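You operate a simulated robot arm through the tools that you are given. There is no shell and no other tool.

You are at the controls of a simulated robot arm. One attempt, no reset.

Task
Swap the pins in holes D and W of the green plate for rivets of the same colours.
Fine: each hole gets a rivet of its own pin's colour; both pins go into the teal rack; the other holes stay as they are.

Only the result counts: the job must be done as asked and must still hold three seconds after the hand-in. Knocking over, shifting, dropping, spilling or breaking anything else fails it.

Robot
A 6-joint arm with a two-finger parallel gripper, fixed in place. Base frame: the origin is at the foot of the arm, x ahead of it, y to its left, z up. Readings come in mm, degrees, newtons and seconds.
Its first joint turns from -166.0 to 166.0 degrees. Payload 3.91 kg.
Tool frame: the origin (TCP) lies between the finger pads and is the grasp point; the fingertips stand 30 mm ahead of it; z points along the fingers, y is the line along which they close. Largest opening 110 mm; finger width 20, thickness 10; the body of the gripper, 48 by 112 mm, starts 55 mm behind the TCP.
Orientation is that of the tool frame in the base frame, as a unit quaternion [x, y, z, w]. With the fingers straight down and closing along the base's y, the tool's x points along the base's -x, its y along +y and its z along -z.

Tools
- The arm moves only by the tool play_rows. Its argument "targets" is a list of rows, each an object (a shift or turn left out is 0, a gripper value left out holds the last) with "delta_pos": the shift along the tool's x, y, z in mm, a list of three; "delta_rot": the turn, a rotation vector about the tool's x, y, z in degrees, a list of three; "jaw": the gripper command, from -1 (fully open) to 1 (shut), values between in proportion. In form: [{"delta_pos": [tx, ty, tz], "delta_rot": [ax, ay, az], "jaw": jaw}, ...]. A call has 1 to 20 rows; each row shifts and turns the commanded pose from where the row before left it, along the tool's axes as they then stand. A row lasts 0.2 s, in which the tool goes at most 50 mm and 8.6 degrees; a call with a longer step from one row to the next is refused whole, and so is a gripper value outside its range. A pose out of reach is approached as far as the arm can. The call stops where the force on the tool passes 40 N (or 10 N more than at its start, if that is more) or the arm is blocked; 0.2 s more then pass. The fingers move at their own pace (about 153 mm/s each) and stop on an object; they squeeze with about 42 N. The grip force told is the motor's: it shows also when the fingers shut on nothing. Time passes only in rows, and 0.2 s behind the last, so rows that do not move let the fingers close. The reply holds the time, the measured pose of the TCP, the force on the tool along the base axes, the opening and the grip force, in the units named above and with some noise, with the torque about the TCP (base axes, N m) and any sound that the robot's microphone picked up.
- Cameras (640 x 400 px; columns grow to the right, rows downward): "scene" is fixed at [391.4, 647.9, 1648.1]; the picture's right is [-0.88, -0.48, 0.00], its down [-0.38, 0.70, -0.61] and it looks along [0.29, -0.54, -0.79] (base axes); focal length 214 px, centre (320, 200). "wrist" rides on the gripper at [73, 17, -103] in the tool frame; the picture's right is [-0.23, 0.97, 0.00], its down [-0.76, -0.18, -0.62] and it looks along [-0.61, -0.14, 0.78] (tool axes); focal length 222 px, centre (320, 200). There is no depth. A picture from a camera that has moved, and an enlarged one, comes with that camera's place and axes in the base frame and with its lens. The place of the scene camera against the robot may be out by one fixed shift of up to 12 mm in any direction.
- grab_frame(camera): a new picture of that camera. The clock stands still meanwhile.
- enlarge(camera, box): a new picture of the part [left, top, right, bottom] of that camera's present view, enlarged. The clock stands still meanwhile.
- close_job(): hands the job in; it is judged then, once.

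Places have to be worked out from the pictures, the camera data and where the tool is seen. Open the gripper and draw the arm clear of the work before you hand the job in, unless the task says otherwise.

The tools are called after "Emit:" by a JSON object that holds its "api" and its "payload". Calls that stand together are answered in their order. play_rows: Moves the arm, as the interface text tells. Its arguments: {"type":"object","properties":{"targets":{"type":"array"}},"required":["targets"]} The other tools are called the same way: grab_frame (camera) takes a picture; enlarge (camera, box) takes an enlarged picture of a part of a camera's view; close_job () hands the job in.

At the start:

```text
t: 0.0
tool_pos: [593.5, -5.5, 1340.3]
orientation: [-0.001, 1.0, 0.001, 0.0]
force: [0.4, -0.1, 0.2]
wrist_torque: [0.04, 0.0, -0.01]
gripper_width: 109.8
grasp_force: 0.2
```

scene: 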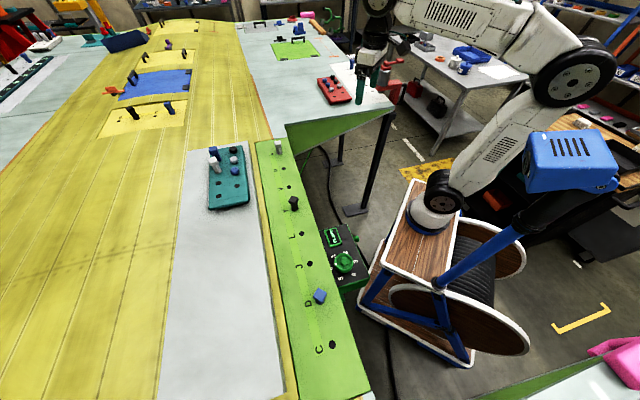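
wrist: 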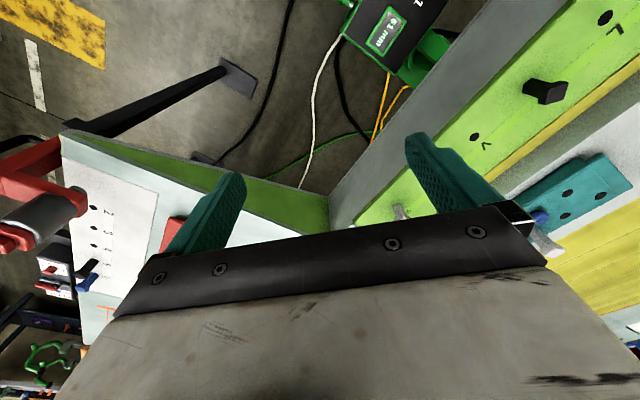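

I see a green plate with lettered holes, a teal rack and a red rack; I need closer views to identify holes D and W, pin colours and rivets.

Emit:
{"api": "enlarge", "payload": {"camera": "scene", "box": [180, 120, 380, 245]}}

Emit:
{"api": "enlarge", "payload": {"camera": "scene", "box": [220, 240, 400, 400]}}

Emit:
{"api": "enlarge", "payload": {"camera": "scene", "box": [240, 10, 420, 120]}}

Emit:
{"api": "enlarge", "payload": {"camera": "scene", "box": [90, 10, 230, 140]}}

```text
3.20 times, centred on (280, 182) of scene
camera zoom: at [391.4, 647.9, 1648.1], right [-0.88, -0.48, 0.0], down [-0.38, 0.7, -0.61], along [0.29, -0.54, -0.79], focal length 686 px, centre (448, 256)
```

zoom: 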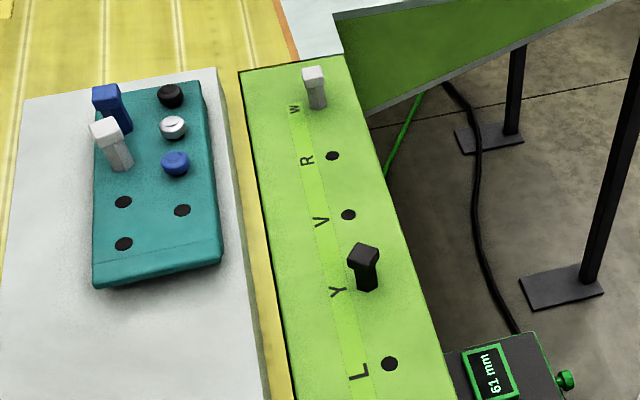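

```text
2.50 times, centred on (310, 320) of scene
camera zoom: at [391.4, 647.9, 1648.1], right [-0.88, -0.48, 0.0], down [-0.38, 0.7, -0.61], along [0.29, -0.54, -0.79], focal length 536 px, centre (345, -100)
```

zoom: 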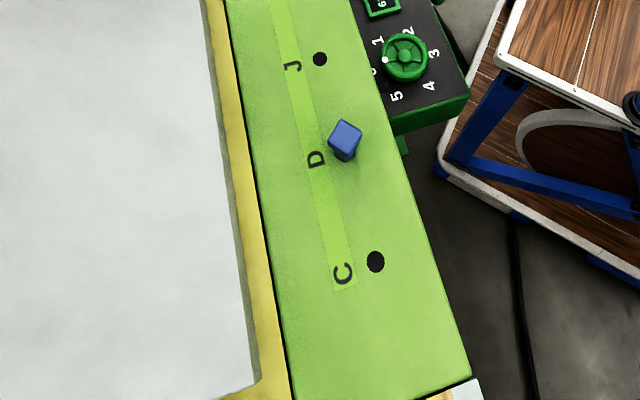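

```text
3.56 times, centred on (330, 65) of scene
camera zoom: at [391.4, 647.9, 1648.1], right [-0.88, -0.48, 0.0], down [-0.38, 0.7, -0.61], along [0.29, -0.54, -0.79], focal length 763 px, centre (284, 680)
```

zoom: 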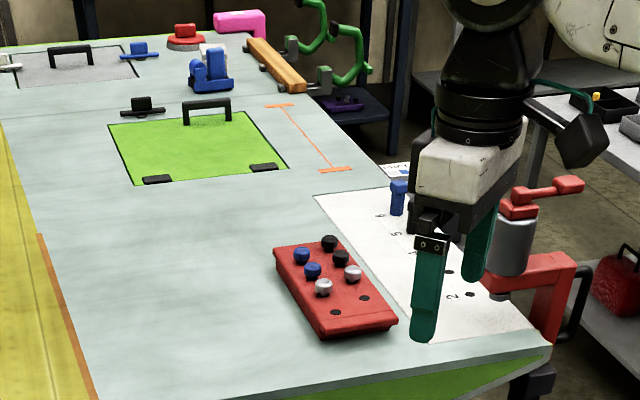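

```text
3.08 times, centred on (160, 75) of scene
camera zoom: at [391.4, 647.9, 1648.1], right [-0.88, -0.48, 0.0], down [-0.38, 0.7, -0.61], along [0.29, -0.54, -0.79], focal length 660 px, centre (812, 585)
```

zoom: 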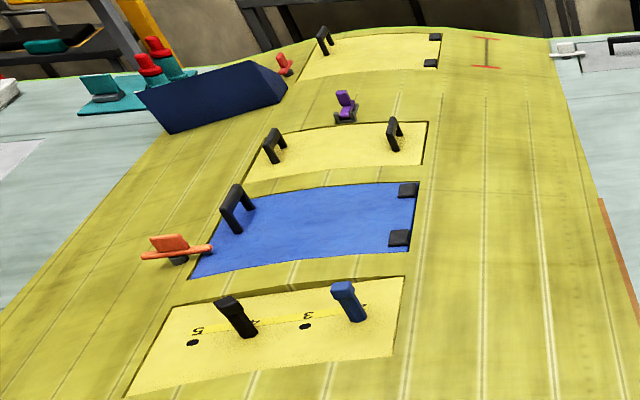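

D has a blue pin, W a white/silver pin (Y black). By triangulating, the plate is at z≈1055 with holes running diagonally from C≈(384,599) to W≈(877,106). I move up-side to view the teal rack and plate with the wrist camera from safe height.

Emit:
{"api": "play_rows", "payload": {"targets": [{"delta_pos": [-17, 34, 0]}, {"delta_pos": [-17, 34, 0]}, {"delta_pos": [-17, 34, 0]}, {"delta_pos": [-17, 34, 0]}, {"delta_pos": [-17, 34, 0]}, {"delta_pos": [0, 0, 0], "delta_rot": [0, 0, -8]}, {"delta_rot": [0, 0, -8]}, {"delta_rot": [0, 0, -8]}, {"delta_rot": [0, 0, -8]}, {"delta_pos": [0, 0, 0]}]}}

Emit:
{"api": "grab_frame", "payload": {"camera": "wrist"}}

Emit:
{"api": "grab_frame", "payload": {"camera": "scene"}}

```text
t: 2.2
tool_pos: [677.2, 163.5, 1340.8]
orientation: [-0.276, 0.961, 0.0, -0.001]
force: [0.1, 0.1, 1.3]
wrist_torque: [0.01, -0.01, 0.01]
gripper_width: 110.1
grasp_force: 0.1
```

```text
taken
camera wrist: at [607.0, 139.5, 1444.0], right [-0.32, 0.95, 0.0], down [0.74, 0.25, 0.62], along [0.59, 0.2, -0.78], focal length 222 px, centre (320, 200)
```

wrist: 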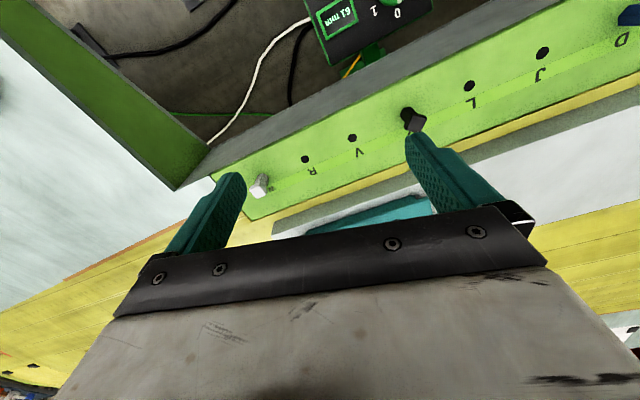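

```text
taken
```

scene: 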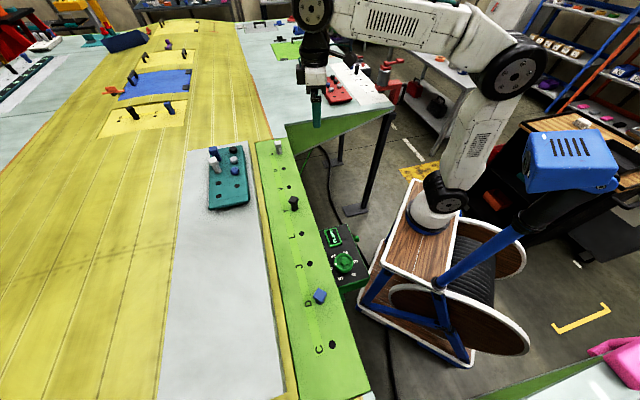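

The TCP projects right on the gripper in the scene picture, so the camera data are usable. Now I advance toward the teal rack at the same height to look at it and the W end of the plate.

Emit:
{"api": "play_rows", "payload": {"targets": [{"delta_pos": [-30, 4, 0]}, {"delta_pos": [-30, 4, 0]}, {"delta_pos": [-30, 4, 0]}, {"delta_pos": [-30, 4, 0]}, {"delta_pos": [-30, 4, 0]}, {"delta_pos": [0, 0, 0]}]}}

Emit:
{"api": "grab_frame", "payload": {"camera": "wrist"}}

Emit:
{"api": "grab_frame", "payload": {"camera": "scene"}}

```text
t: 3.6
tool_pos: [793.8, 260.9, 1339.1]
orientation: [-0.276, 0.961, -0.001, 0.0]
force: [0.7, 0.1, 0.3]
wrist_torque: [-0.01, 0.02, 0.02]
gripper_width: 110.0
grasp_force: 0.0
```

```text
taken
camera wrist: at [722.5, 236.4, 1443.0], right [-0.32, 0.95, 0.0], down [0.74, 0.25, 0.62], along [0.59, 0.2, -0.78], focal length 222 px, centre (320, 200)
```

wrist: 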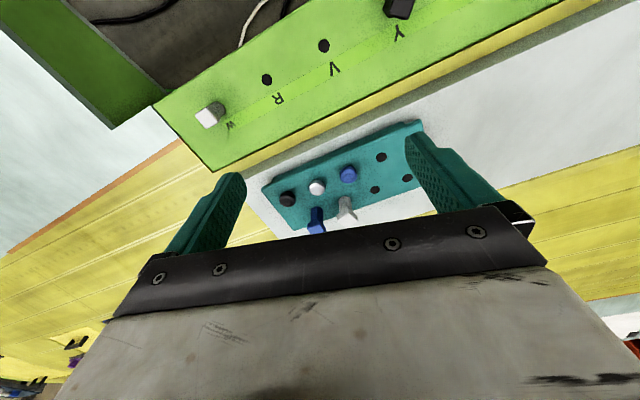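

```text
taken
```

scene: 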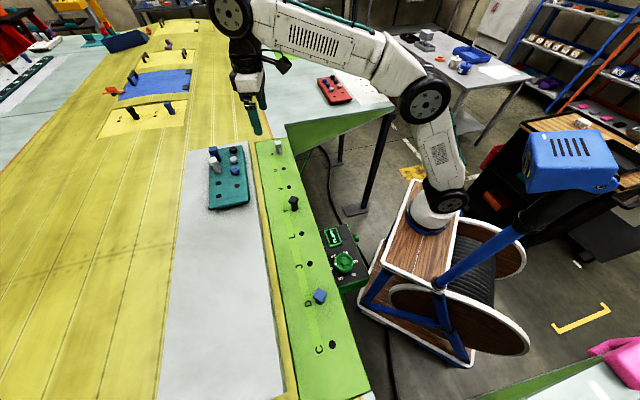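

The teal rack is visible with two pins, three rivets and three empty holes. I enlarge to measure its geometry and the pin/rivet shapes.

Emit:
{"api": "enlarge", "payload": {"camera": "wrist", "box": [240, 100, 440, 225]}}

Emit:
{"api": "enlarge", "payload": {"camera": "scene", "box": [200, 140, 260, 215]}}

Emit:
{"api": "enlarge", "payload": {"camera": "wrist", "box": [150, 0, 450, 170]}}

Emit:
{"api": "enlarge", "payload": {"camera": "scene", "box": [300, 60, 370, 110]}}

```text
3.20 times, centred on (340, 162) of wrist
camera zoom: at [722.5, 236.4, 1443.0], right [-0.32, 0.95, 0.0], down [0.74, 0.25, 0.62], along [0.59, 0.2, -0.78], focal length 711 px, centre (256, 320)
```

zoom: 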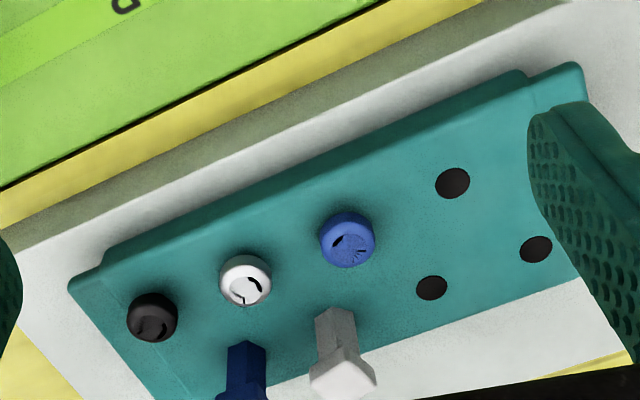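

```text
5.33 times, centred on (230, 178) of scene
camera zoom: at [391.4, 647.9, 1648.1], right [-0.88, -0.48, 0.0], down [-0.38, 0.7, -0.61], along [0.29, -0.54, -0.79], focal length 1144 px, centre (800, 320)
```

zoom: 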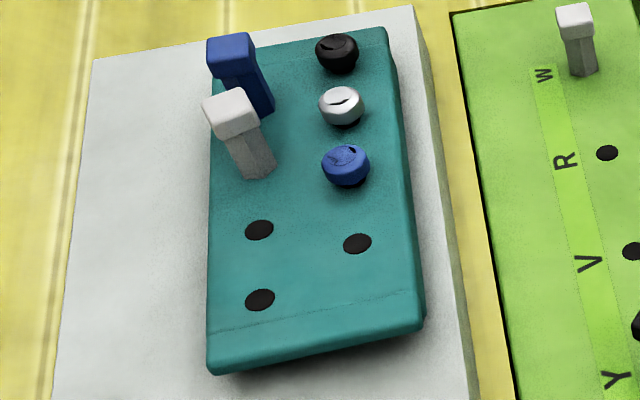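

```text
2.13 times, centred on (300, 85) of wrist
camera zoom: at [722.5, 236.4, 1443.0], right [-0.32, 0.95, 0.0], down [0.74, 0.25, 0.62], along [0.59, 0.2, -0.78], focal length 474 px, centre (363, 445)
```

zoom: 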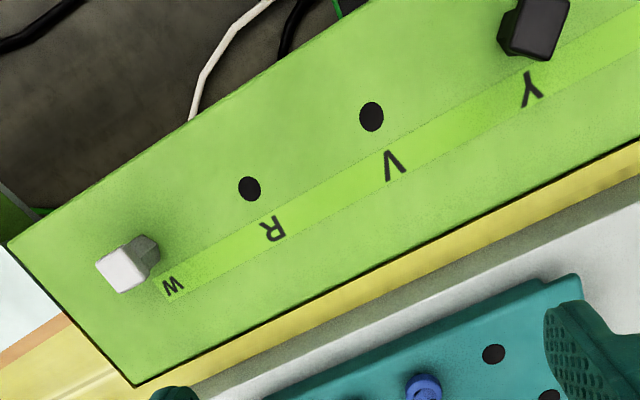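

```text
8.00 times, centred on (335, 85) of scene
camera zoom: at [391.4, 647.9, 1648.1], right [-0.88, -0.48, 0.0], down [-0.38, 0.7, -0.61], along [0.29, -0.54, -0.79], focal length 1716 px, centre (200, 1120)
```

zoom: 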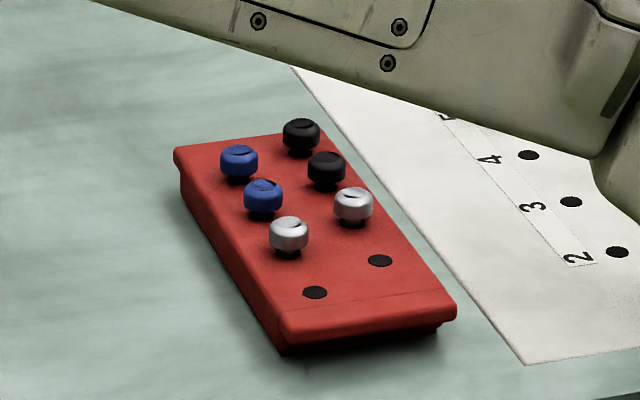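

Triangulation gives plate top z≈1050 with V≈(747,251) and the teal rack top at z≈1137 with its plate-side empty hole ≈(845,379). I zoom in further on the rivets in both racks to see whether they differ.

Emit:
{"api": "enlarge", "payload": {"camera": "scene", "box": [224, 142, 248, 178]}}

Emit:
{"api": "enlarge", "payload": {"camera": "scene", "box": [318, 72, 352, 106]}}

Emit:
{"api": "enlarge", "payload": {"camera": "wrist", "box": [270, 155, 370, 225]}}

Emit:
{"api": "enlarge", "payload": {"camera": "scene", "box": [295, 220, 395, 300]}}

```text
11.11 times, centred on (236, 160) of scene
camera zoom: at [391.4, 647.9, 1648.1], right [-0.88, -0.48, 0.0], down [-0.38, 0.7, -0.61], along [0.29, -0.54, -0.79], focal length 2383 px, centre (1253, 644)
```

zoom: 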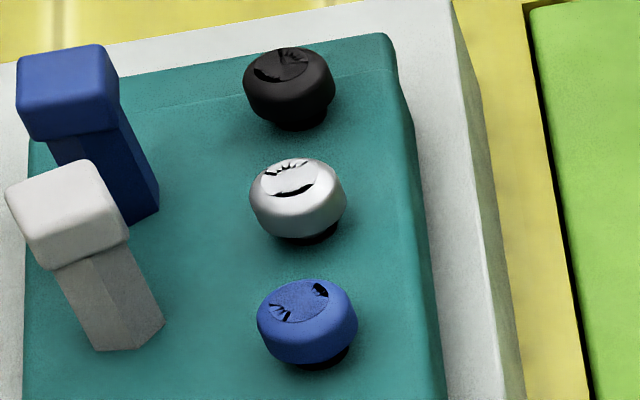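

```text
11.76 times, centred on (335, 89) of scene
camera zoom: at [391.4, 647.9, 1648.1], right [-0.88, -0.48, 0.0], down [-0.38, 0.7, -0.61], along [0.29, -0.54, -0.79], focal length 2523 px, centre (144, 1506)
```

zoom: 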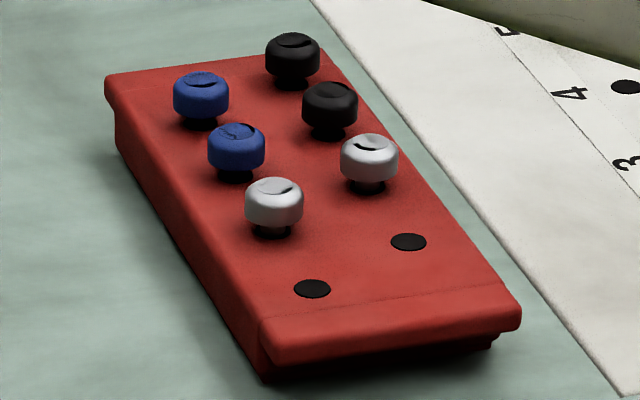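

```text
5.71 times, centred on (320, 190) of wrist
camera zoom: at [722.5, 236.4, 1443.0], right [-0.32, 0.95, 0.0], down [0.74, 0.25, 0.62], along [0.59, 0.2, -0.78], focal length 1269 px, centre (320, 257)
```

zoom: 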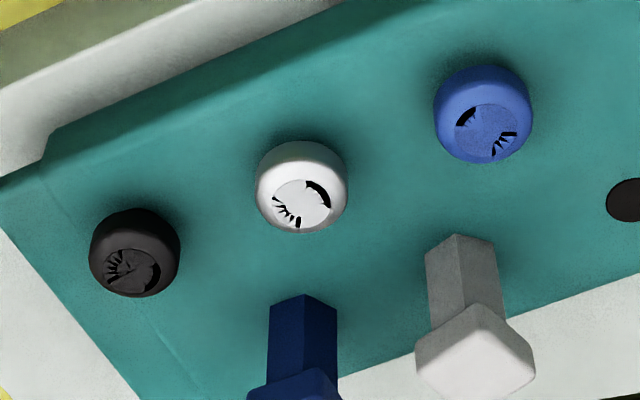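

```text
5.00 times, centred on (345, 260) of scene
camera zoom: at [391.4, 647.9, 1648.1], right [-0.88, -0.48, 0.0], down [-0.38, 0.7, -0.61], along [0.29, -0.54, -0.79], focal length 1072 px, centre (195, -100)
```

zoom: 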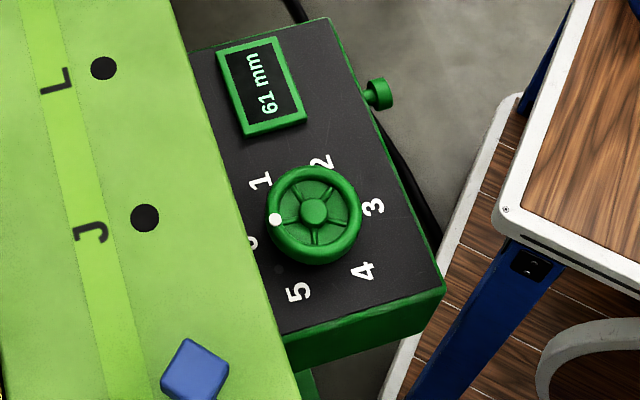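

The rivet head marks are just a pattern; all rivets look alike. Rack pitch is 55 mm: silver rivet ≈(923,300), blue rivet ≈(884,339), empty holes ≈(845,379), (904,397), (865,437). Next I go above pin W (≈(883,111)) and turn the tool to 45° to align with the plate.

Emit:
{"api": "play_rows", "payload": {"targets": [{"delta_pos": [0.7, -29, 18]}, {"delta_pos": [0.7, -29, 18]}, {"delta_pos": [0.7, -29, 18]}, {"delta_pos": [0.7, -29, 18]}, {"delta_pos": [0.7, -29, 18]}, {"delta_pos": [0.7, -29, 18]}, {"delta_rot": [0, 0, -6.5]}, {"delta_rot": [0, 0, -6.46]}, {"delta_pos": [0, 0, 0]}]}}

Emit:
{"api": "grab_frame", "payload": {"camera": "wrist"}}

Emit:
{"api": "enlarge", "payload": {"camera": "wrist", "box": [250, 50, 390, 200]}}

```text
t: 5.6
tool_pos: [882.4, 109.1, 1233.2]
orientation: [-0.383, 0.924, 0.001, 0.001]
force: [-0.3, -1.0, 0.2]
wrist_torque: [-0.02, -0.01, 0.01]
gripper_width: 110.0
grasp_force: 0.1
```

```text
taken
camera wrist: at [819.4, 69.5, 1336.1], right [-0.53, 0.85, 0.0], down [0.66, 0.41, 0.62], along [0.53, 0.33, -0.78], focal length 222 px, centre (320, 200)
```

wrist: 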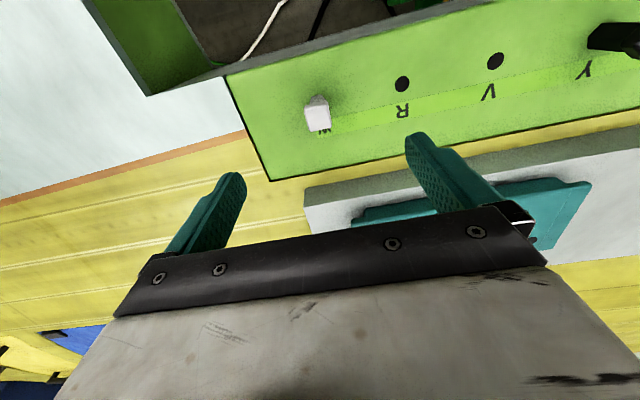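

```text
2.67 times, centred on (320, 125) of wrist
camera zoom: at [819.4, 69.5, 1336.1], right [-0.53, 0.85, 0.0], down [0.66, 0.41, 0.62], along [0.53, 0.33, -0.78], focal length 592 px, centre (320, 400)
```

zoom: 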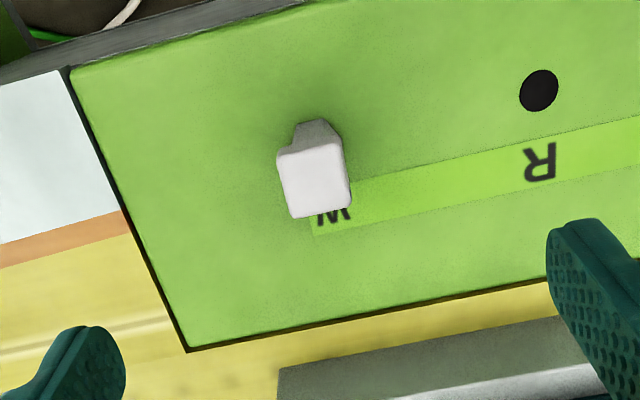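

The W pin head (≈27 mm square, aligned with the 45° tool) is at about (887,111), top z≈1098. I shift slightly and descend to z≈1140 to check alignment close-up.

Emit:
{"api": "play_rows", "payload": {"targets": [{"delta_pos": [-4.4, -1.3, 25]}, {"delta_pos": [0, 0, 35]}, {"delta_pos": [0, 0, 33]}, {"delta_pos": [0, 0, 0]}]}}

Emit:
{"api": "enlarge", "payload": {"camera": "wrist", "box": [220, 80, 420, 230]}}

Emit:
{"api": "enlarge", "payload": {"camera": "scene", "box": [230, 90, 330, 170]}}

```text
t: 6.6
tool_pos: [887.5, 112.3, 1140.2]
orientation: [-0.383, 0.924, 0.0, 0.0]
force: [-0.1, 0.6, 0.1]
wrist_torque: [-0.01, 0.03, 0.0]
gripper_width: 110.0
grasp_force: 0.1
```

```text
2.67 times, centred on (320, 155) of wrist
camera zoom: at [823.9, 71.7, 1244.1], right [-0.53, 0.85, 0.0], down [0.66, 0.41, 0.62], along [0.53, 0.33, -0.78], focal length 592 px, centre (320, 320)
```

zoom: 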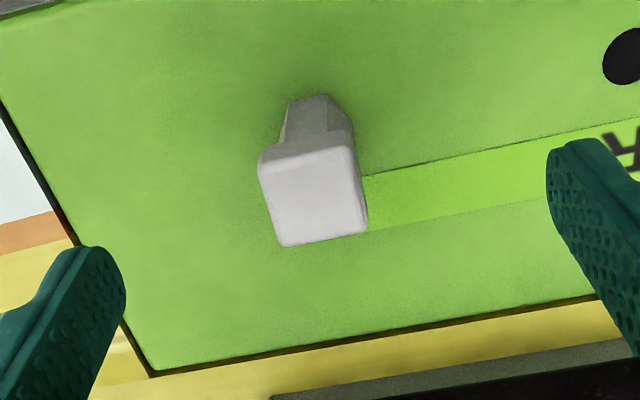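

```text
5.00 times, centred on (280, 130) of scene
camera zoom: at [391.4, 647.9, 1648.1], right [-0.88, -0.48, 0.0], down [-0.38, 0.7, -0.61], along [0.29, -0.54, -0.79], focal length 1072 px, centre (520, 550)
```

zoom: 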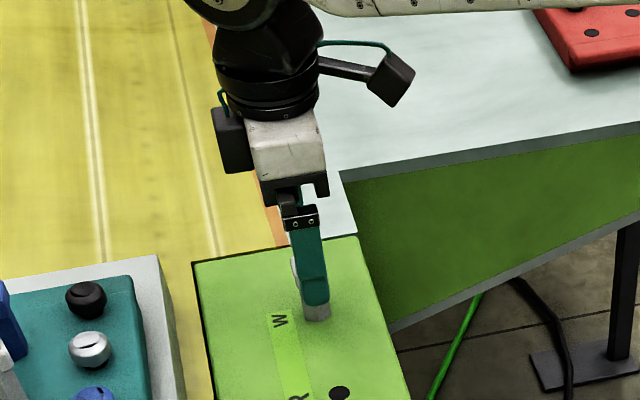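

The pin head sits nearly centred between the fingers (≈1.5 mm off). I correct, descend so the pads straddle the head (fingertips ~10 mm above the plate), and close.

Emit:
{"api": "play_rows", "payload": {"targets": [{"delta_pos": [0.8, -1.2, 25]}, {"delta_pos": [0, 0, 25]}, {"delta_pos": [0, 0, 0]}, {"delta_pos": [0, 0, 0], "jaw": 1}, {"jaw": 1}, {"jaw": 1}, {"jaw": 1}]}}

Emit:
{"api": "grab_frame", "payload": {"camera": "wrist"}}

Emit:
{"api": "enlarge", "payload": {"camera": "scene", "box": [230, 90, 330, 170]}}

```text
t: 8.2
tool_pos: [887.9, 111.1, 1088.5]
orientation: [-0.382, 0.924, 0.001, 0.0]
force: [0.4, -0.4, 0.4]
wrist_torque: [0.0, -0.01, 0.0]
gripper_width: 25.1
grasp_force: 42.2
```

```text
taken
camera wrist: at [824.7, 71.5, 1192.8], right [-0.53, 0.85, 0.0], down [0.66, 0.41, 0.62], along [0.53, 0.33, -0.78], focal length 222 px, centre (320, 200)
```

wrist: 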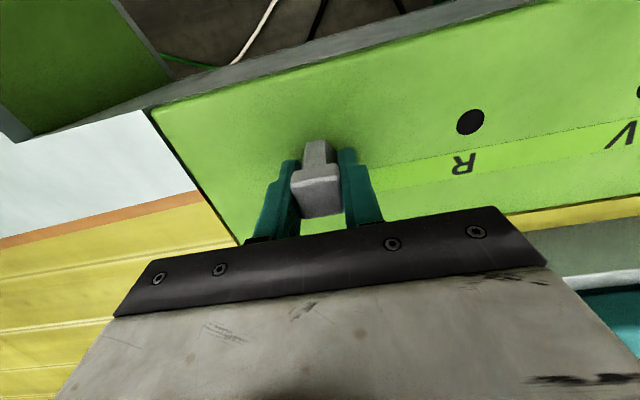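

```text
5.00 times, centred on (280, 130) of scene
camera zoom: at [391.4, 647.9, 1648.1], right [-0.88, -0.48, 0.0], down [-0.38, 0.7, -0.61], along [0.29, -0.54, -0.79], focal length 1072 px, centre (520, 550)
```

zoom: 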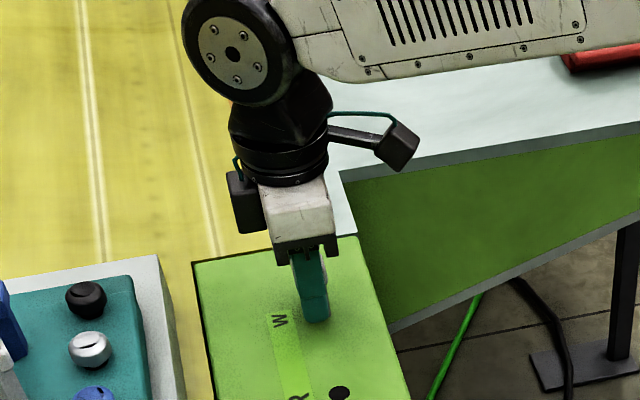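

The pin is gripped (25.1 mm, 42 N). Before pulling, I zoom to record the pin's offset in the fingers so I know the W hole centre relative to the tool.

Emit:
{"api": "enlarge", "payload": {"camera": "wrist", "box": [260, 120, 390, 230]}}

Emit:
{"api": "play_rows", "payload": {"targets": [{"delta_pos": [0, 0, -5]}, {"delta_pos": [0, 0, -5]}, {"delta_pos": [0, 0, -10]}, {"delta_pos": [0, 0, 0]}]}}

Emit:
{"api": "grab_frame", "payload": {"camera": "wrist"}}

```text
3.64 times, centred on (325, 175) of wrist
camera zoom: at [824.7, 71.5, 1192.8], right [-0.53, 0.85, 0.0], down [0.66, 0.41, 0.62], along [0.53, 0.33, -0.78], focal length 808 px, centre (302, 291)
```

zoom: 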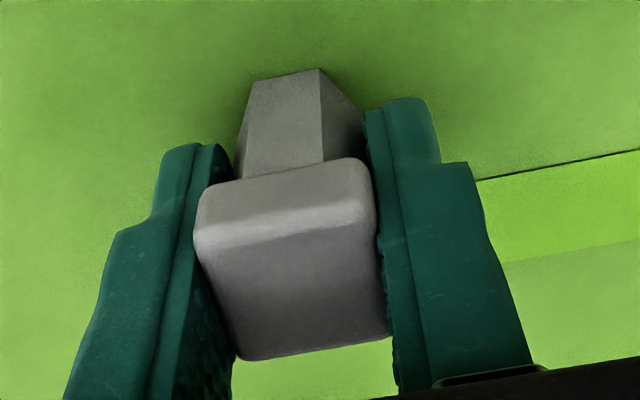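

```text
t: 9.2
tool_pos: [886.4, 111.7, 1108.9]
orientation: [-0.381, 0.924, 0.001, 0.0]
force: [0.2, -0.4, -0.9]
wrist_torque: [0.02, 0.01, -0.02]
gripper_width: 24.9
grasp_force: 41.9
```

```text
taken
camera wrist: at [823.9, 71.2, 1213.4], right [-0.53, 0.85, 0.0], down [0.66, 0.41, 0.62], along [0.53, 0.33, -0.78], focal length 222 px, centre (320, 200)
```

wrist: 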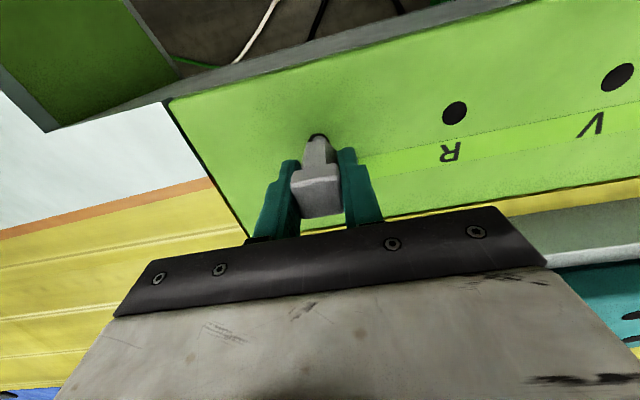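

The pin slides out freely. I raise it clear and check its full length.

Emit:
{"api": "play_rows", "payload": {"targets": [{"delta_pos": [0, 0, -20]}, {"delta_pos": [0, 0, -30]}, {"delta_pos": [0, 0, -30]}, {"delta_pos": [0, 0, -30]}, {"delta_pos": [0, 0, -20]}, {"delta_pos": [0, 0, 0]}]}}

Emit:
{"api": "grab_frame", "payload": {"camera": "wrist"}}

Emit:
{"api": "enlarge", "payload": {"camera": "scene", "box": [230, 80, 330, 170]}}

Emit:
{"api": "enlarge", "payload": {"camera": "wrist", "box": [240, 60, 440, 230]}}

```text
t: 10.6
tool_pos: [888.1, 110.7, 1238.3]
orientation: [-0.382, 0.924, 0.0, 0.001]
force: [0.3, 0.0, 0.0]
wrist_torque: [-0.01, -0.03, 0.01]
gripper_width: 24.8
grasp_force: 41.9
```

```text
taken
camera wrist: at [824.5, 71.8, 1343.3], right [-0.53, 0.85, 0.0], down [0.66, 0.41, 0.62], along [0.53, 0.33, -0.78], focal length 222 px, centre (320, 200)
```

wrist: 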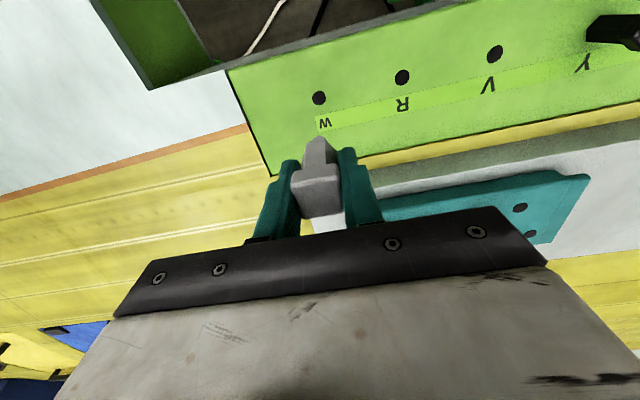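

```text
4.44 times, centred on (280, 125) of scene
camera zoom: at [391.4, 647.9, 1648.1], right [-0.88, -0.48, 0.0], down [-0.38, 0.7, -0.61], along [0.29, -0.54, -0.79], focal length 953 px, centre (498, 533)
```

zoom: 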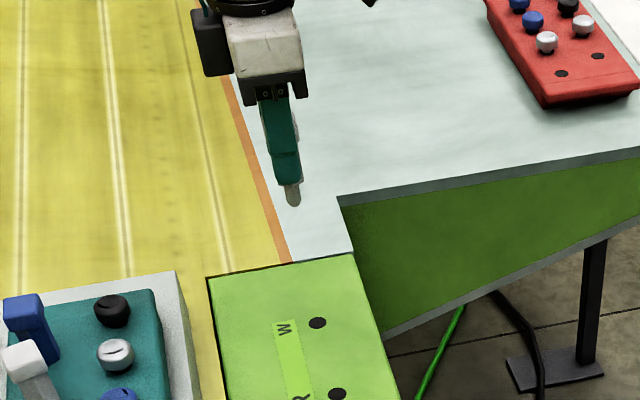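

```text
2.35 times, centred on (340, 145) of wrist
camera zoom: at [824.5, 71.8, 1343.3], right [-0.53, 0.85, 0.0], down [0.66, 0.41, 0.62], along [0.53, 0.33, -0.78], focal length 523 px, centre (273, 329)
```

zoom: 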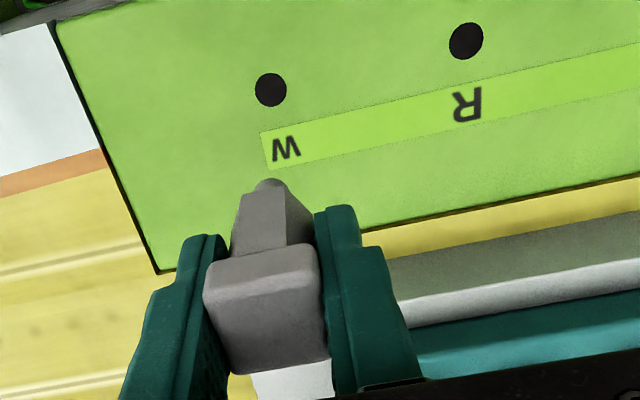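

The pin is out: peg tip ~58 mm below TCP, hole W measured at (887.7,110.5). I raise to z≈1285 and carry it over the far empty rack hole ≈(865,437).

Emit:
{"api": "play_rows", "payload": {"targets": [{"delta_pos": [0, 0, -24]}, {"delta_pos": [0, 0, -23]}, {"delta_pos": [-26.8, 30.8, 0]}, {"delta_pos": [-26.8, 30.8, 0]}, {"delta_pos": [-26.8, 30.8, 0]}, {"delta_pos": [-26.8, 30.8, 0]}, {"delta_pos": [-26.8, 30.8, 0]}, {"delta_pos": [-26.8, 30.8, 0]}, {"delta_pos": [-26.8, 30.8, 0]}, {"delta_pos": [-26.8, 30.8, 0]}, {"delta_pos": [0, 0, 0]}, {"delta_pos": [0, 0, 0]}]}}

Emit:
{"api": "grab_frame", "payload": {"camera": "wrist"}}

Emit:
{"api": "enlarge", "payload": {"camera": "wrist", "box": [240, 50, 440, 220]}}

Emit:
{"api": "enlarge", "payload": {"camera": "scene", "box": [180, 110, 280, 215]}}

```text
t: 13.2
tool_pos: [828.6, 399.3, 1257.7]
orientation: [-0.382, 0.924, 0.0, 0.001]
force: [-0.4, 0.4, -1.3]
wrist_torque: [-0.02, 0.02, 0.0]
gripper_width: 24.7
grasp_force: 41.5
out of reach, approached as far as the arm can: row 8, 9, 10
```

```text
taken
camera wrist: at [764.7, 359.8, 1360.9], right [-0.53, 0.85, 0.0], down [0.66, 0.41, 0.62], along [0.53, 0.33, -0.78], focal length 222 px, centre (320, 200)
```

wrist: 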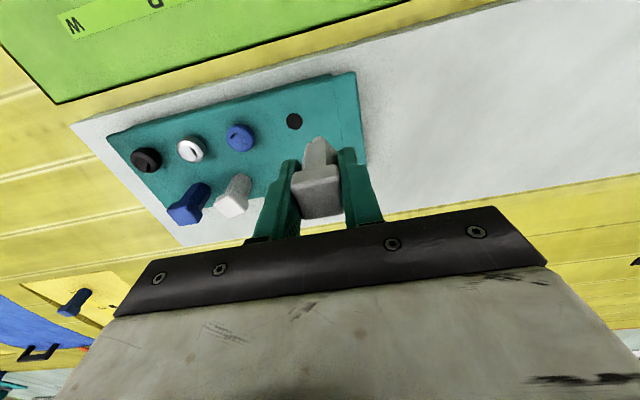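

```text
2.35 times, centred on (340, 135) of wrist
camera zoom: at [764.7, 359.8, 1360.9], right [-0.53, 0.85, 0.0], down [0.66, 0.41, 0.62], along [0.53, 0.33, -0.78], focal length 523 px, centre (273, 353)
```

zoom: 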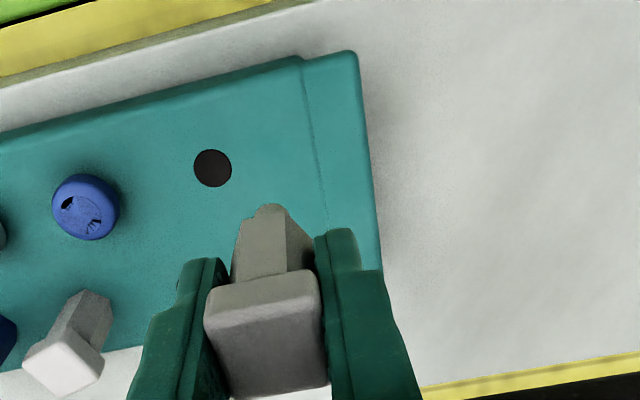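

```text
3.81 times, centred on (230, 162) of scene
camera zoom: at [391.4, 647.9, 1648.1], right [-0.88, -0.48, 0.0], down [-0.38, 0.7, -0.61], along [0.29, -0.54, -0.79], focal length 817 px, centre (663, 343)
```

zoom: 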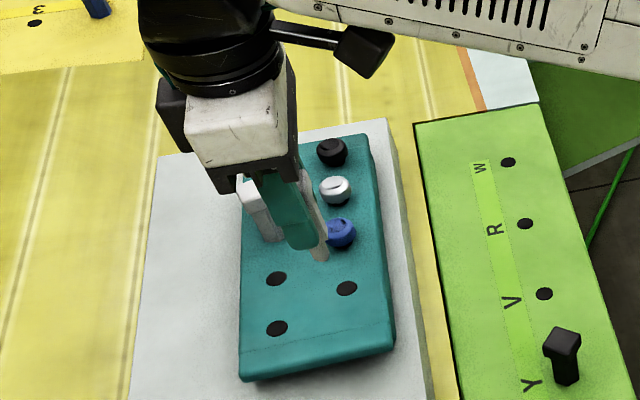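

That hole is beyond reach at this height (limit ≈920 mm from the base axis up here); the nearer empty hole A is now triangulated at (846,379.5,1134) and is within reach lower down. I back inward and see where the commanded pose stands.

Emit:
{"api": "play_rows", "payload": {"targets": [{"delta_pos": [25, 0, 0]}, {"delta_pos": [25, 0, 0]}, {"delta_pos": [25, 0, 0]}, {"delta_pos": [25, 0, 0]}, {"delta_pos": [0, 0, 0]}, {"delta_pos": [0, 0, 0]}]}}

```text
t: 14.6
tool_pos: [759.0, 329.7, 1256.1]
orientation: [-0.382, 0.924, 0.0, -0.001]
force: [-0.2, -0.6, -0.2]
wrist_torque: [0.02, 0.02, 0.0]
gripper_width: 24.9
grasp_force: 41.8
```

The commanded pose was clamped to the reached one. I now lower to z≈1212 and move over hole A, then check alignment.

Emit:
{"api": "play_rows", "payload": {"targets": [{"delta_pos": [0, 0, 22]}, {"delta_pos": [0, 0, 22]}, {"delta_pos": [-24.2, -6.6, 0]}, {"delta_pos": [-24.2, -6.6, 0]}, {"delta_pos": [-24.2, -6.6, 0]}, {"delta_pos": [-24.1, -6.6, 0]}, {"delta_pos": [0, 0, 0]}, {"delta_pos": [0, 0, 0]}]}}

Emit:
{"api": "enlarge", "payload": {"camera": "wrist", "box": [220, 80, 420, 230]}}

Emit:
{"api": "enlarge", "payload": {"camera": "scene", "box": [190, 130, 270, 220]}}

```text
t: 16.4
tool_pos: [844.4, 380.3, 1212.4]
orientation: [-0.382, 0.924, 0.001, 0.0]
force: [-0.8, 0.1, -0.4]
wrist_torque: [0.0, -0.01, -0.01]
gripper_width: 24.8
grasp_force: 41.6
```

```text
2.67 times, centred on (320, 155) of wrist
camera zoom: at [779.8, 340.3, 1316.0], right [-0.53, 0.85, 0.0], down [0.66, 0.41, 0.62], along [0.53, 0.33, -0.78], focal length 592 px, centre (320, 320)
```

zoom: 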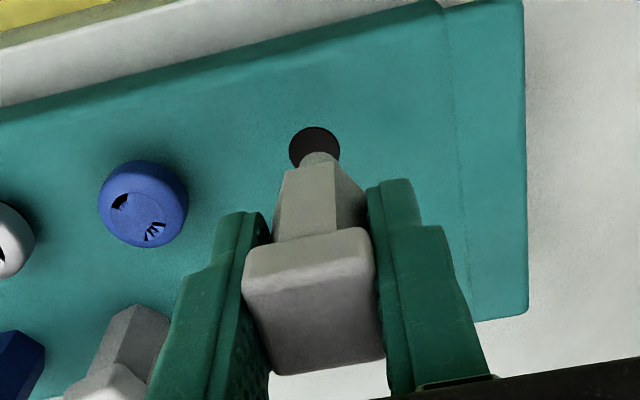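

```text
4.44 times, centred on (230, 175) of scene
camera zoom: at [391.4, 647.9, 1648.1], right [-0.88, -0.48, 0.0], down [-0.38, 0.7, -0.61], along [0.29, -0.54, -0.79], focal length 953 px, centre (720, 311)
```

zoom: 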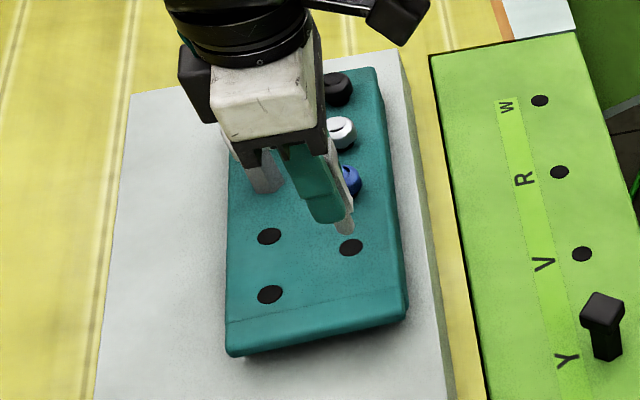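

Hole A appears ~2 mm left of the peg axis in view. I zoom in to compare the peg tip with the hole before lowering.

Emit:
{"api": "enlarge", "payload": {"camera": "wrist", "box": [290, 120, 350, 165]}}

Emit:
{"api": "enlarge", "payload": {"camera": "scene", "box": [215, 155, 255, 190]}}

```text
8.89 times, centred on (320, 142) of wrist
camera zoom: at [779.8, 340.3, 1316.0], right [-0.53, 0.85, 0.0], down [0.66, 0.41, 0.62], along [0.53, 0.33, -0.78], focal length 1974 px, centre (320, 711)
```

zoom: 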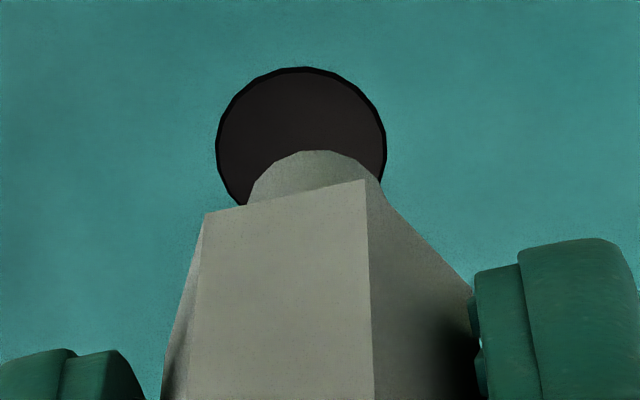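

```text
11.43 times, centred on (235, 172) of scene
camera zoom: at [391.4, 647.9, 1648.1], right [-0.88, -0.48, 0.0], down [-0.38, 0.7, -0.61], along [0.29, -0.54, -0.79], focal length 2451 px, centre (1291, 514)
```

zoom: 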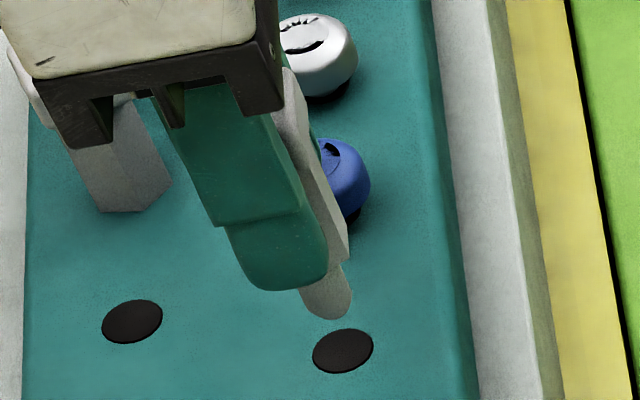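

Peg is Ø12 in a Ø16 hole; the offset needed is about tool (−1.8,−1.85) mm. I correct and lower most of the way.

Emit:
{"api": "play_rows", "payload": {"targets": [{"delta_pos": [-1.8, -1.85, 0]}, {"delta_pos": [0, 0, 8]}, {"delta_pos": [0, 0, 8]}, {"delta_pos": [0, 0, 6]}, {"delta_pos": [0, 0, 0]}]}}

Emit:
{"api": "enlarge", "payload": {"camera": "wrist", "box": [270, 110, 370, 185]}}

Emit:
{"api": "enlarge", "payload": {"camera": "scene", "box": [215, 155, 255, 190]}}

```text
t: 17.6
tool_pos: [847.1, 379.7, 1190.7]
orientation: [-0.382, 0.924, -0.001, 0.001]
force: [0.3, 0.8, -1.5]
wrist_torque: [0.0, -0.01, 0.0]
gripper_width: 24.8
grasp_force: 42.0
```

```text
5.33 times, centred on (320, 148) of wrist
camera zoom: at [783.1, 340.2, 1295.0], right [-0.53, 0.85, 0.0], down [0.66, 0.41, 0.62], along [0.53, 0.33, -0.78], focal length 1185 px, centre (320, 480)
```

zoom: 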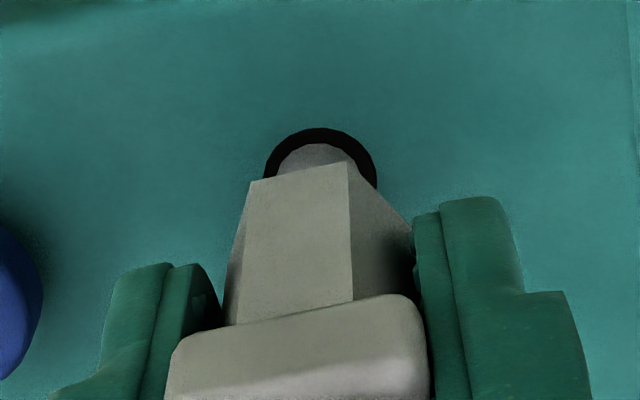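

```text
11.43 times, centred on (235, 172) of scene
camera zoom: at [391.4, 647.9, 1648.1], right [-0.88, -0.48, 0.0], down [-0.38, 0.7, -0.61], along [0.29, -0.54, -0.79], focal length 2451 px, centre (1291, 514)
```

zoom: 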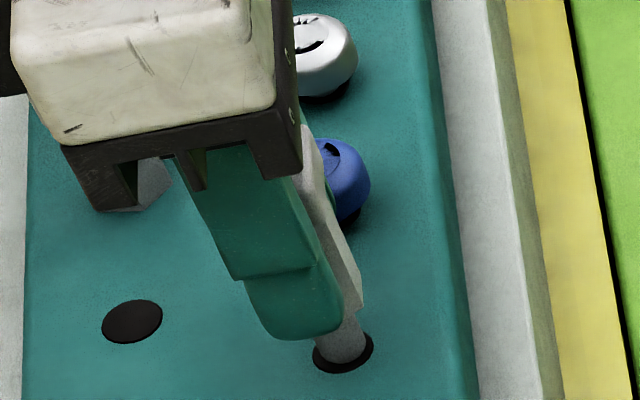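

The peg is entering the hole concentrically. I lower in small steps to seat it.

Emit:
{"api": "play_rows", "payload": {"targets": [{"delta_pos": [0, 0, 5]}, {"delta_pos": [0, 0, 5]}, {"delta_pos": [0, 0, 3]}, {"delta_pos": [0, 0, 2]}, {"delta_pos": [0, 0, 0]}]}}

Emit:
{"api": "enlarge", "payload": {"camera": "wrist", "box": [270, 110, 370, 185]}}

Emit:
{"api": "enlarge", "payload": {"camera": "scene", "box": [215, 155, 255, 190]}}

```text
t: 18.8
tool_pos: [847.1, 379.7, 1175.7]
orientation: [-0.382, 0.924, -0.001, 0.0]
force: [0.0, 0.0, -0.9]
wrist_torque: [-0.01, -0.01, -0.03]
gripper_width: 24.9
grasp_force: 41.9
```

```text
5.33 times, centred on (320, 148) of wrist
camera zoom: at [783.6, 340.4, 1280.5], right [-0.53, 0.85, 0.0], down [0.66, 0.41, 0.62], along [0.53, 0.33, -0.78], focal length 1185 px, centre (320, 480)
```

zoom: 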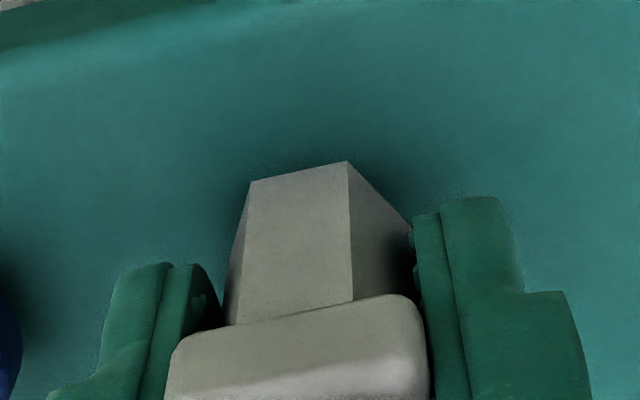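

```text
11.43 times, centred on (235, 172) of scene
camera zoom: at [391.4, 647.9, 1648.1], right [-0.88, -0.48, 0.0], down [-0.38, 0.7, -0.61], along [0.29, -0.54, -0.79], focal length 2451 px, centre (1291, 514)
```

zoom: 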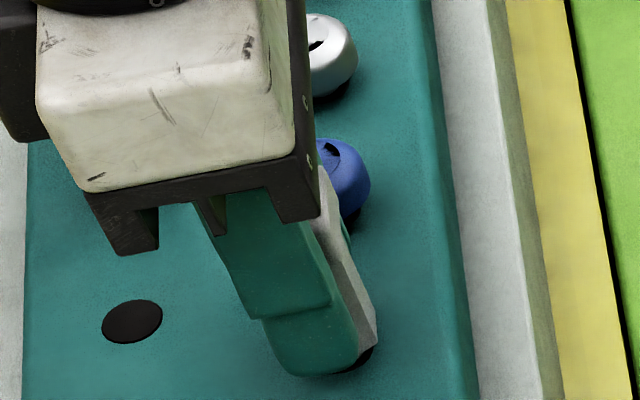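

Almost seated with no contact force yet. I lower in 1 mm steps watching the force.

Emit:
{"api": "play_rows", "payload": {"targets": [{"delta_pos": [0, 0, 1]}, {"delta_pos": [0, 0, 1]}, {"delta_pos": [0, 0, 0]}]}}

Emit:
{"api": "play_rows", "payload": {"targets": [{"delta_pos": [0, 0, 1]}, {"delta_pos": [0, 0, 0]}]}}

Emit:
{"api": "enlarge", "payload": {"camera": "scene", "box": [215, 155, 255, 190]}}

```text
t: 19.6
tool_pos: [847.3, 379.9, 1175.4]
orientation: [-0.382, 0.924, 0.0, 0.0]
force: [0.2, 0.4, -0.6]
wrist_torque: [-0.01, 0.01, -0.02]
gripper_width: 25.2
grasp_force: 42.0
```

```text
t: 20.2
tool_pos: [847.0, 380.0, 1173.6]
orientation: [-0.381, 0.924, 0.0, 0.0]
force: [-0.2, -0.5, -0.8]
wrist_torque: [-0.01, 0.05, 0.04]
gripper_width: 24.7
grasp_force: 41.8
```

```text
11.43 times, centred on (235, 172) of scene
camera zoom: at [391.4, 647.9, 1648.1], right [-0.88, -0.48, 0.0], down [-0.38, 0.7, -0.61], along [0.29, -0.54, -0.79], focal length 2451 px, centre (1291, 514)
```

zoom: 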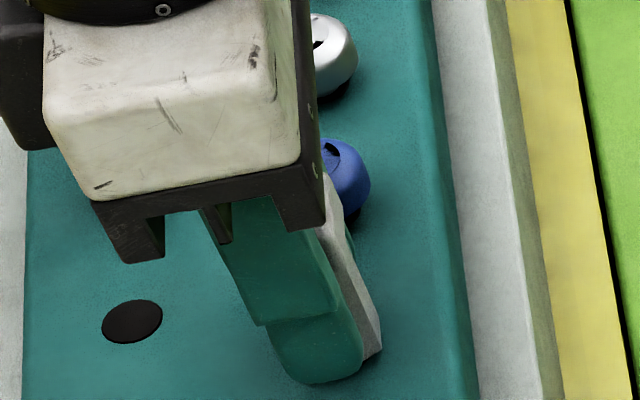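

Still no contact force; I continue in 1 mm steps.

Emit:
{"api": "play_rows", "payload": {"targets": [{"delta_pos": [0, 0, 1]}, {"delta_pos": [0, 0, 0]}]}}

Emit:
{"api": "play_rows", "payload": {"targets": [{"delta_pos": [0, 0, 1]}, {"delta_pos": [0, 0, 0]}]}}

Emit:
{"api": "enlarge", "payload": {"camera": "wrist", "box": [270, 110, 370, 185]}}

```text
t: 20.8
tool_pos: [846.6, 379.6, 1172.7]
orientation: [-0.382, 0.924, 0.0, 0.0]
force: [0.2, -0.1, -1.3]
wrist_torque: [0.01, -0.01, 0.01]
gripper_width: 24.9
grasp_force: 42.1
```

```text
t: 21.4
tool_pos: [847.0, 379.6, 1172.9]
orientation: [-0.382, 0.924, 0.0, 0.0]
force: [0.2, -0.3, 0.0]
wrist_torque: [-0.01, 0.0, 0.0]
gripper_width: 25.0
grasp_force: 42.0
```

```text
5.33 times, centred on (320, 148) of wrist
camera zoom: at [783.6, 340.2, 1275.3], right [-0.53, 0.85, 0.0], down [0.66, 0.41, 0.62], along [0.53, 0.33, -0.78], focal length 1185 px, centre (320, 480)
```

zoom: 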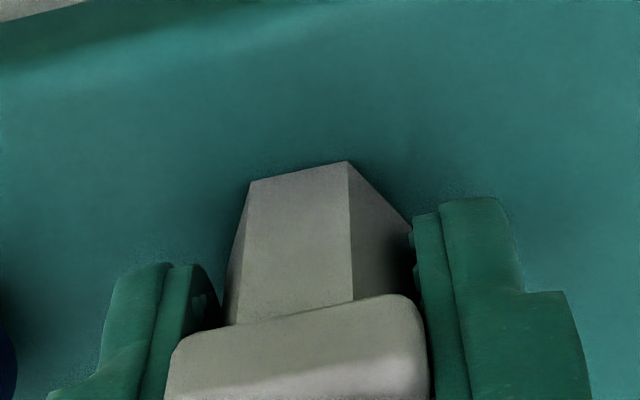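

No contact yet (z command ≈1171). I keep stepping down gently.

Emit:
{"api": "play_rows", "payload": {"targets": [{"delta_pos": [0, 0, 1]}, {"delta_pos": [0, 0, 0]}]}}

Emit:
{"api": "play_rows", "payload": {"targets": [{"delta_pos": [0, 0, 1]}, {"delta_pos": [0, 0, 0]}]}}

Emit:
{"api": "enlarge", "payload": {"camera": "wrist", "box": [290, 120, 350, 165]}}

```text
t: 22.0
tool_pos: [847.1, 379.6, 1171.5]
orientation: [-0.383, 0.924, 0.0, 0.001]
force: [0.5, 0.2, -0.7]
wrist_torque: [0.0, 0.01, -0.01]
gripper_width: 24.8
grasp_force: 42.2
```

```text
t: 22.6
tool_pos: [846.5, 380.7, 1171.0]
orientation: [-0.382, 0.924, -0.001, 0.001]
force: [2.2, -0.7, 3.7]
wrist_torque: [0.02, -0.06, 0.01]
gripper_width: 24.9
grasp_force: 42.0
```

```text
8.89 times, centred on (320, 142) of wrist
camera zoom: at [783.3, 340.2, 1274.0], right [-0.53, 0.85, 0.0], down [0.66, 0.41, 0.62], along [0.53, 0.33, -0.78], focal length 1974 px, centre (320, 711)
```

zoom: 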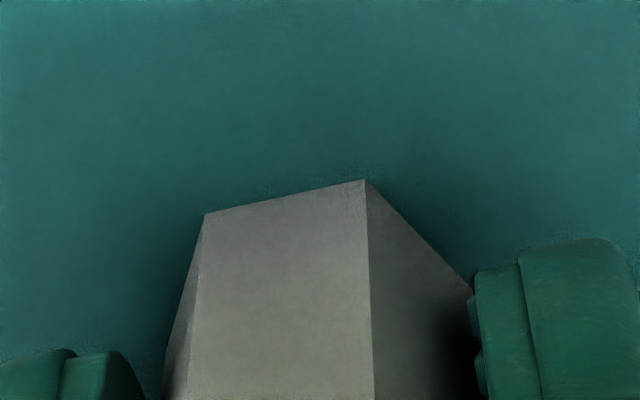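

Contact felt (≈4 N) at TCP z≈1170.5: the pin is seated. I open only to ~45 mm (to clear the blue rivet), then rise and back away.

Emit:
{"api": "play_rows", "payload": {"targets": [{"jaw": 0.182}, {"jaw": 0.182}, {"jaw": 0.182}, {"delta_pos": [0, 0, -10]}, {"delta_pos": [0, 0, -20]}, {"delta_pos": [0, 0, -15]}, {"delta_pos": [20, 0, -10]}, {"delta_pos": [30, 0, 0]}, {"delta_pos": [30, 0, 0]}, {"delta_pos": [0, 0, 0]}]}}

Emit:
{"api": "grab_frame", "payload": {"camera": "wrist"}}

Emit:
{"api": "enlarge", "payload": {"camera": "scene", "box": [190, 130, 270, 220]}}

```text
t: 24.8
tool_pos: [787.6, 323.7, 1225.0]
orientation: [-0.381, 0.924, -0.001, 0.0]
force: [0.3, 0.3, -0.4]
wrist_torque: [-0.03, 0.0, -0.02]
gripper_width: 45.2
grasp_force: 0.0
```

```text
taken
camera wrist: at [724.6, 284.4, 1328.0], right [-0.53, 0.85, 0.0], down [0.66, 0.41, 0.62], along [0.53, 0.33, -0.78], focal length 222 px, centre (320, 200)
```

wrist: 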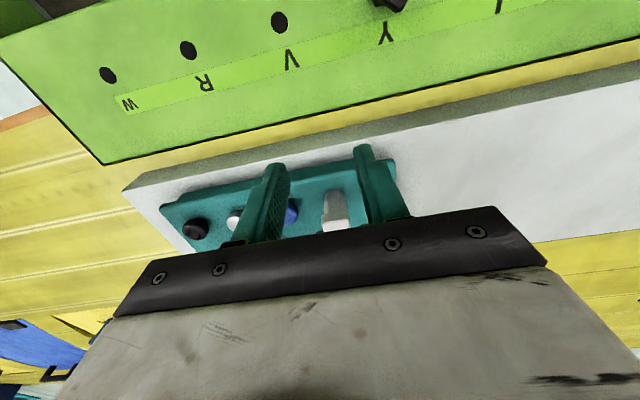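

```text
4.44 times, centred on (230, 175) of scene
camera zoom: at [391.4, 647.9, 1648.1], right [-0.88, -0.48, 0.0], down [-0.38, 0.7, -0.61], along [0.29, -0.54, -0.79], focal length 953 px, centre (720, 311)
```

zoom: 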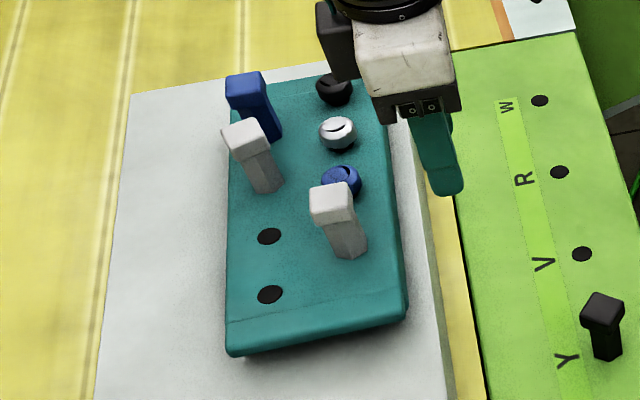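

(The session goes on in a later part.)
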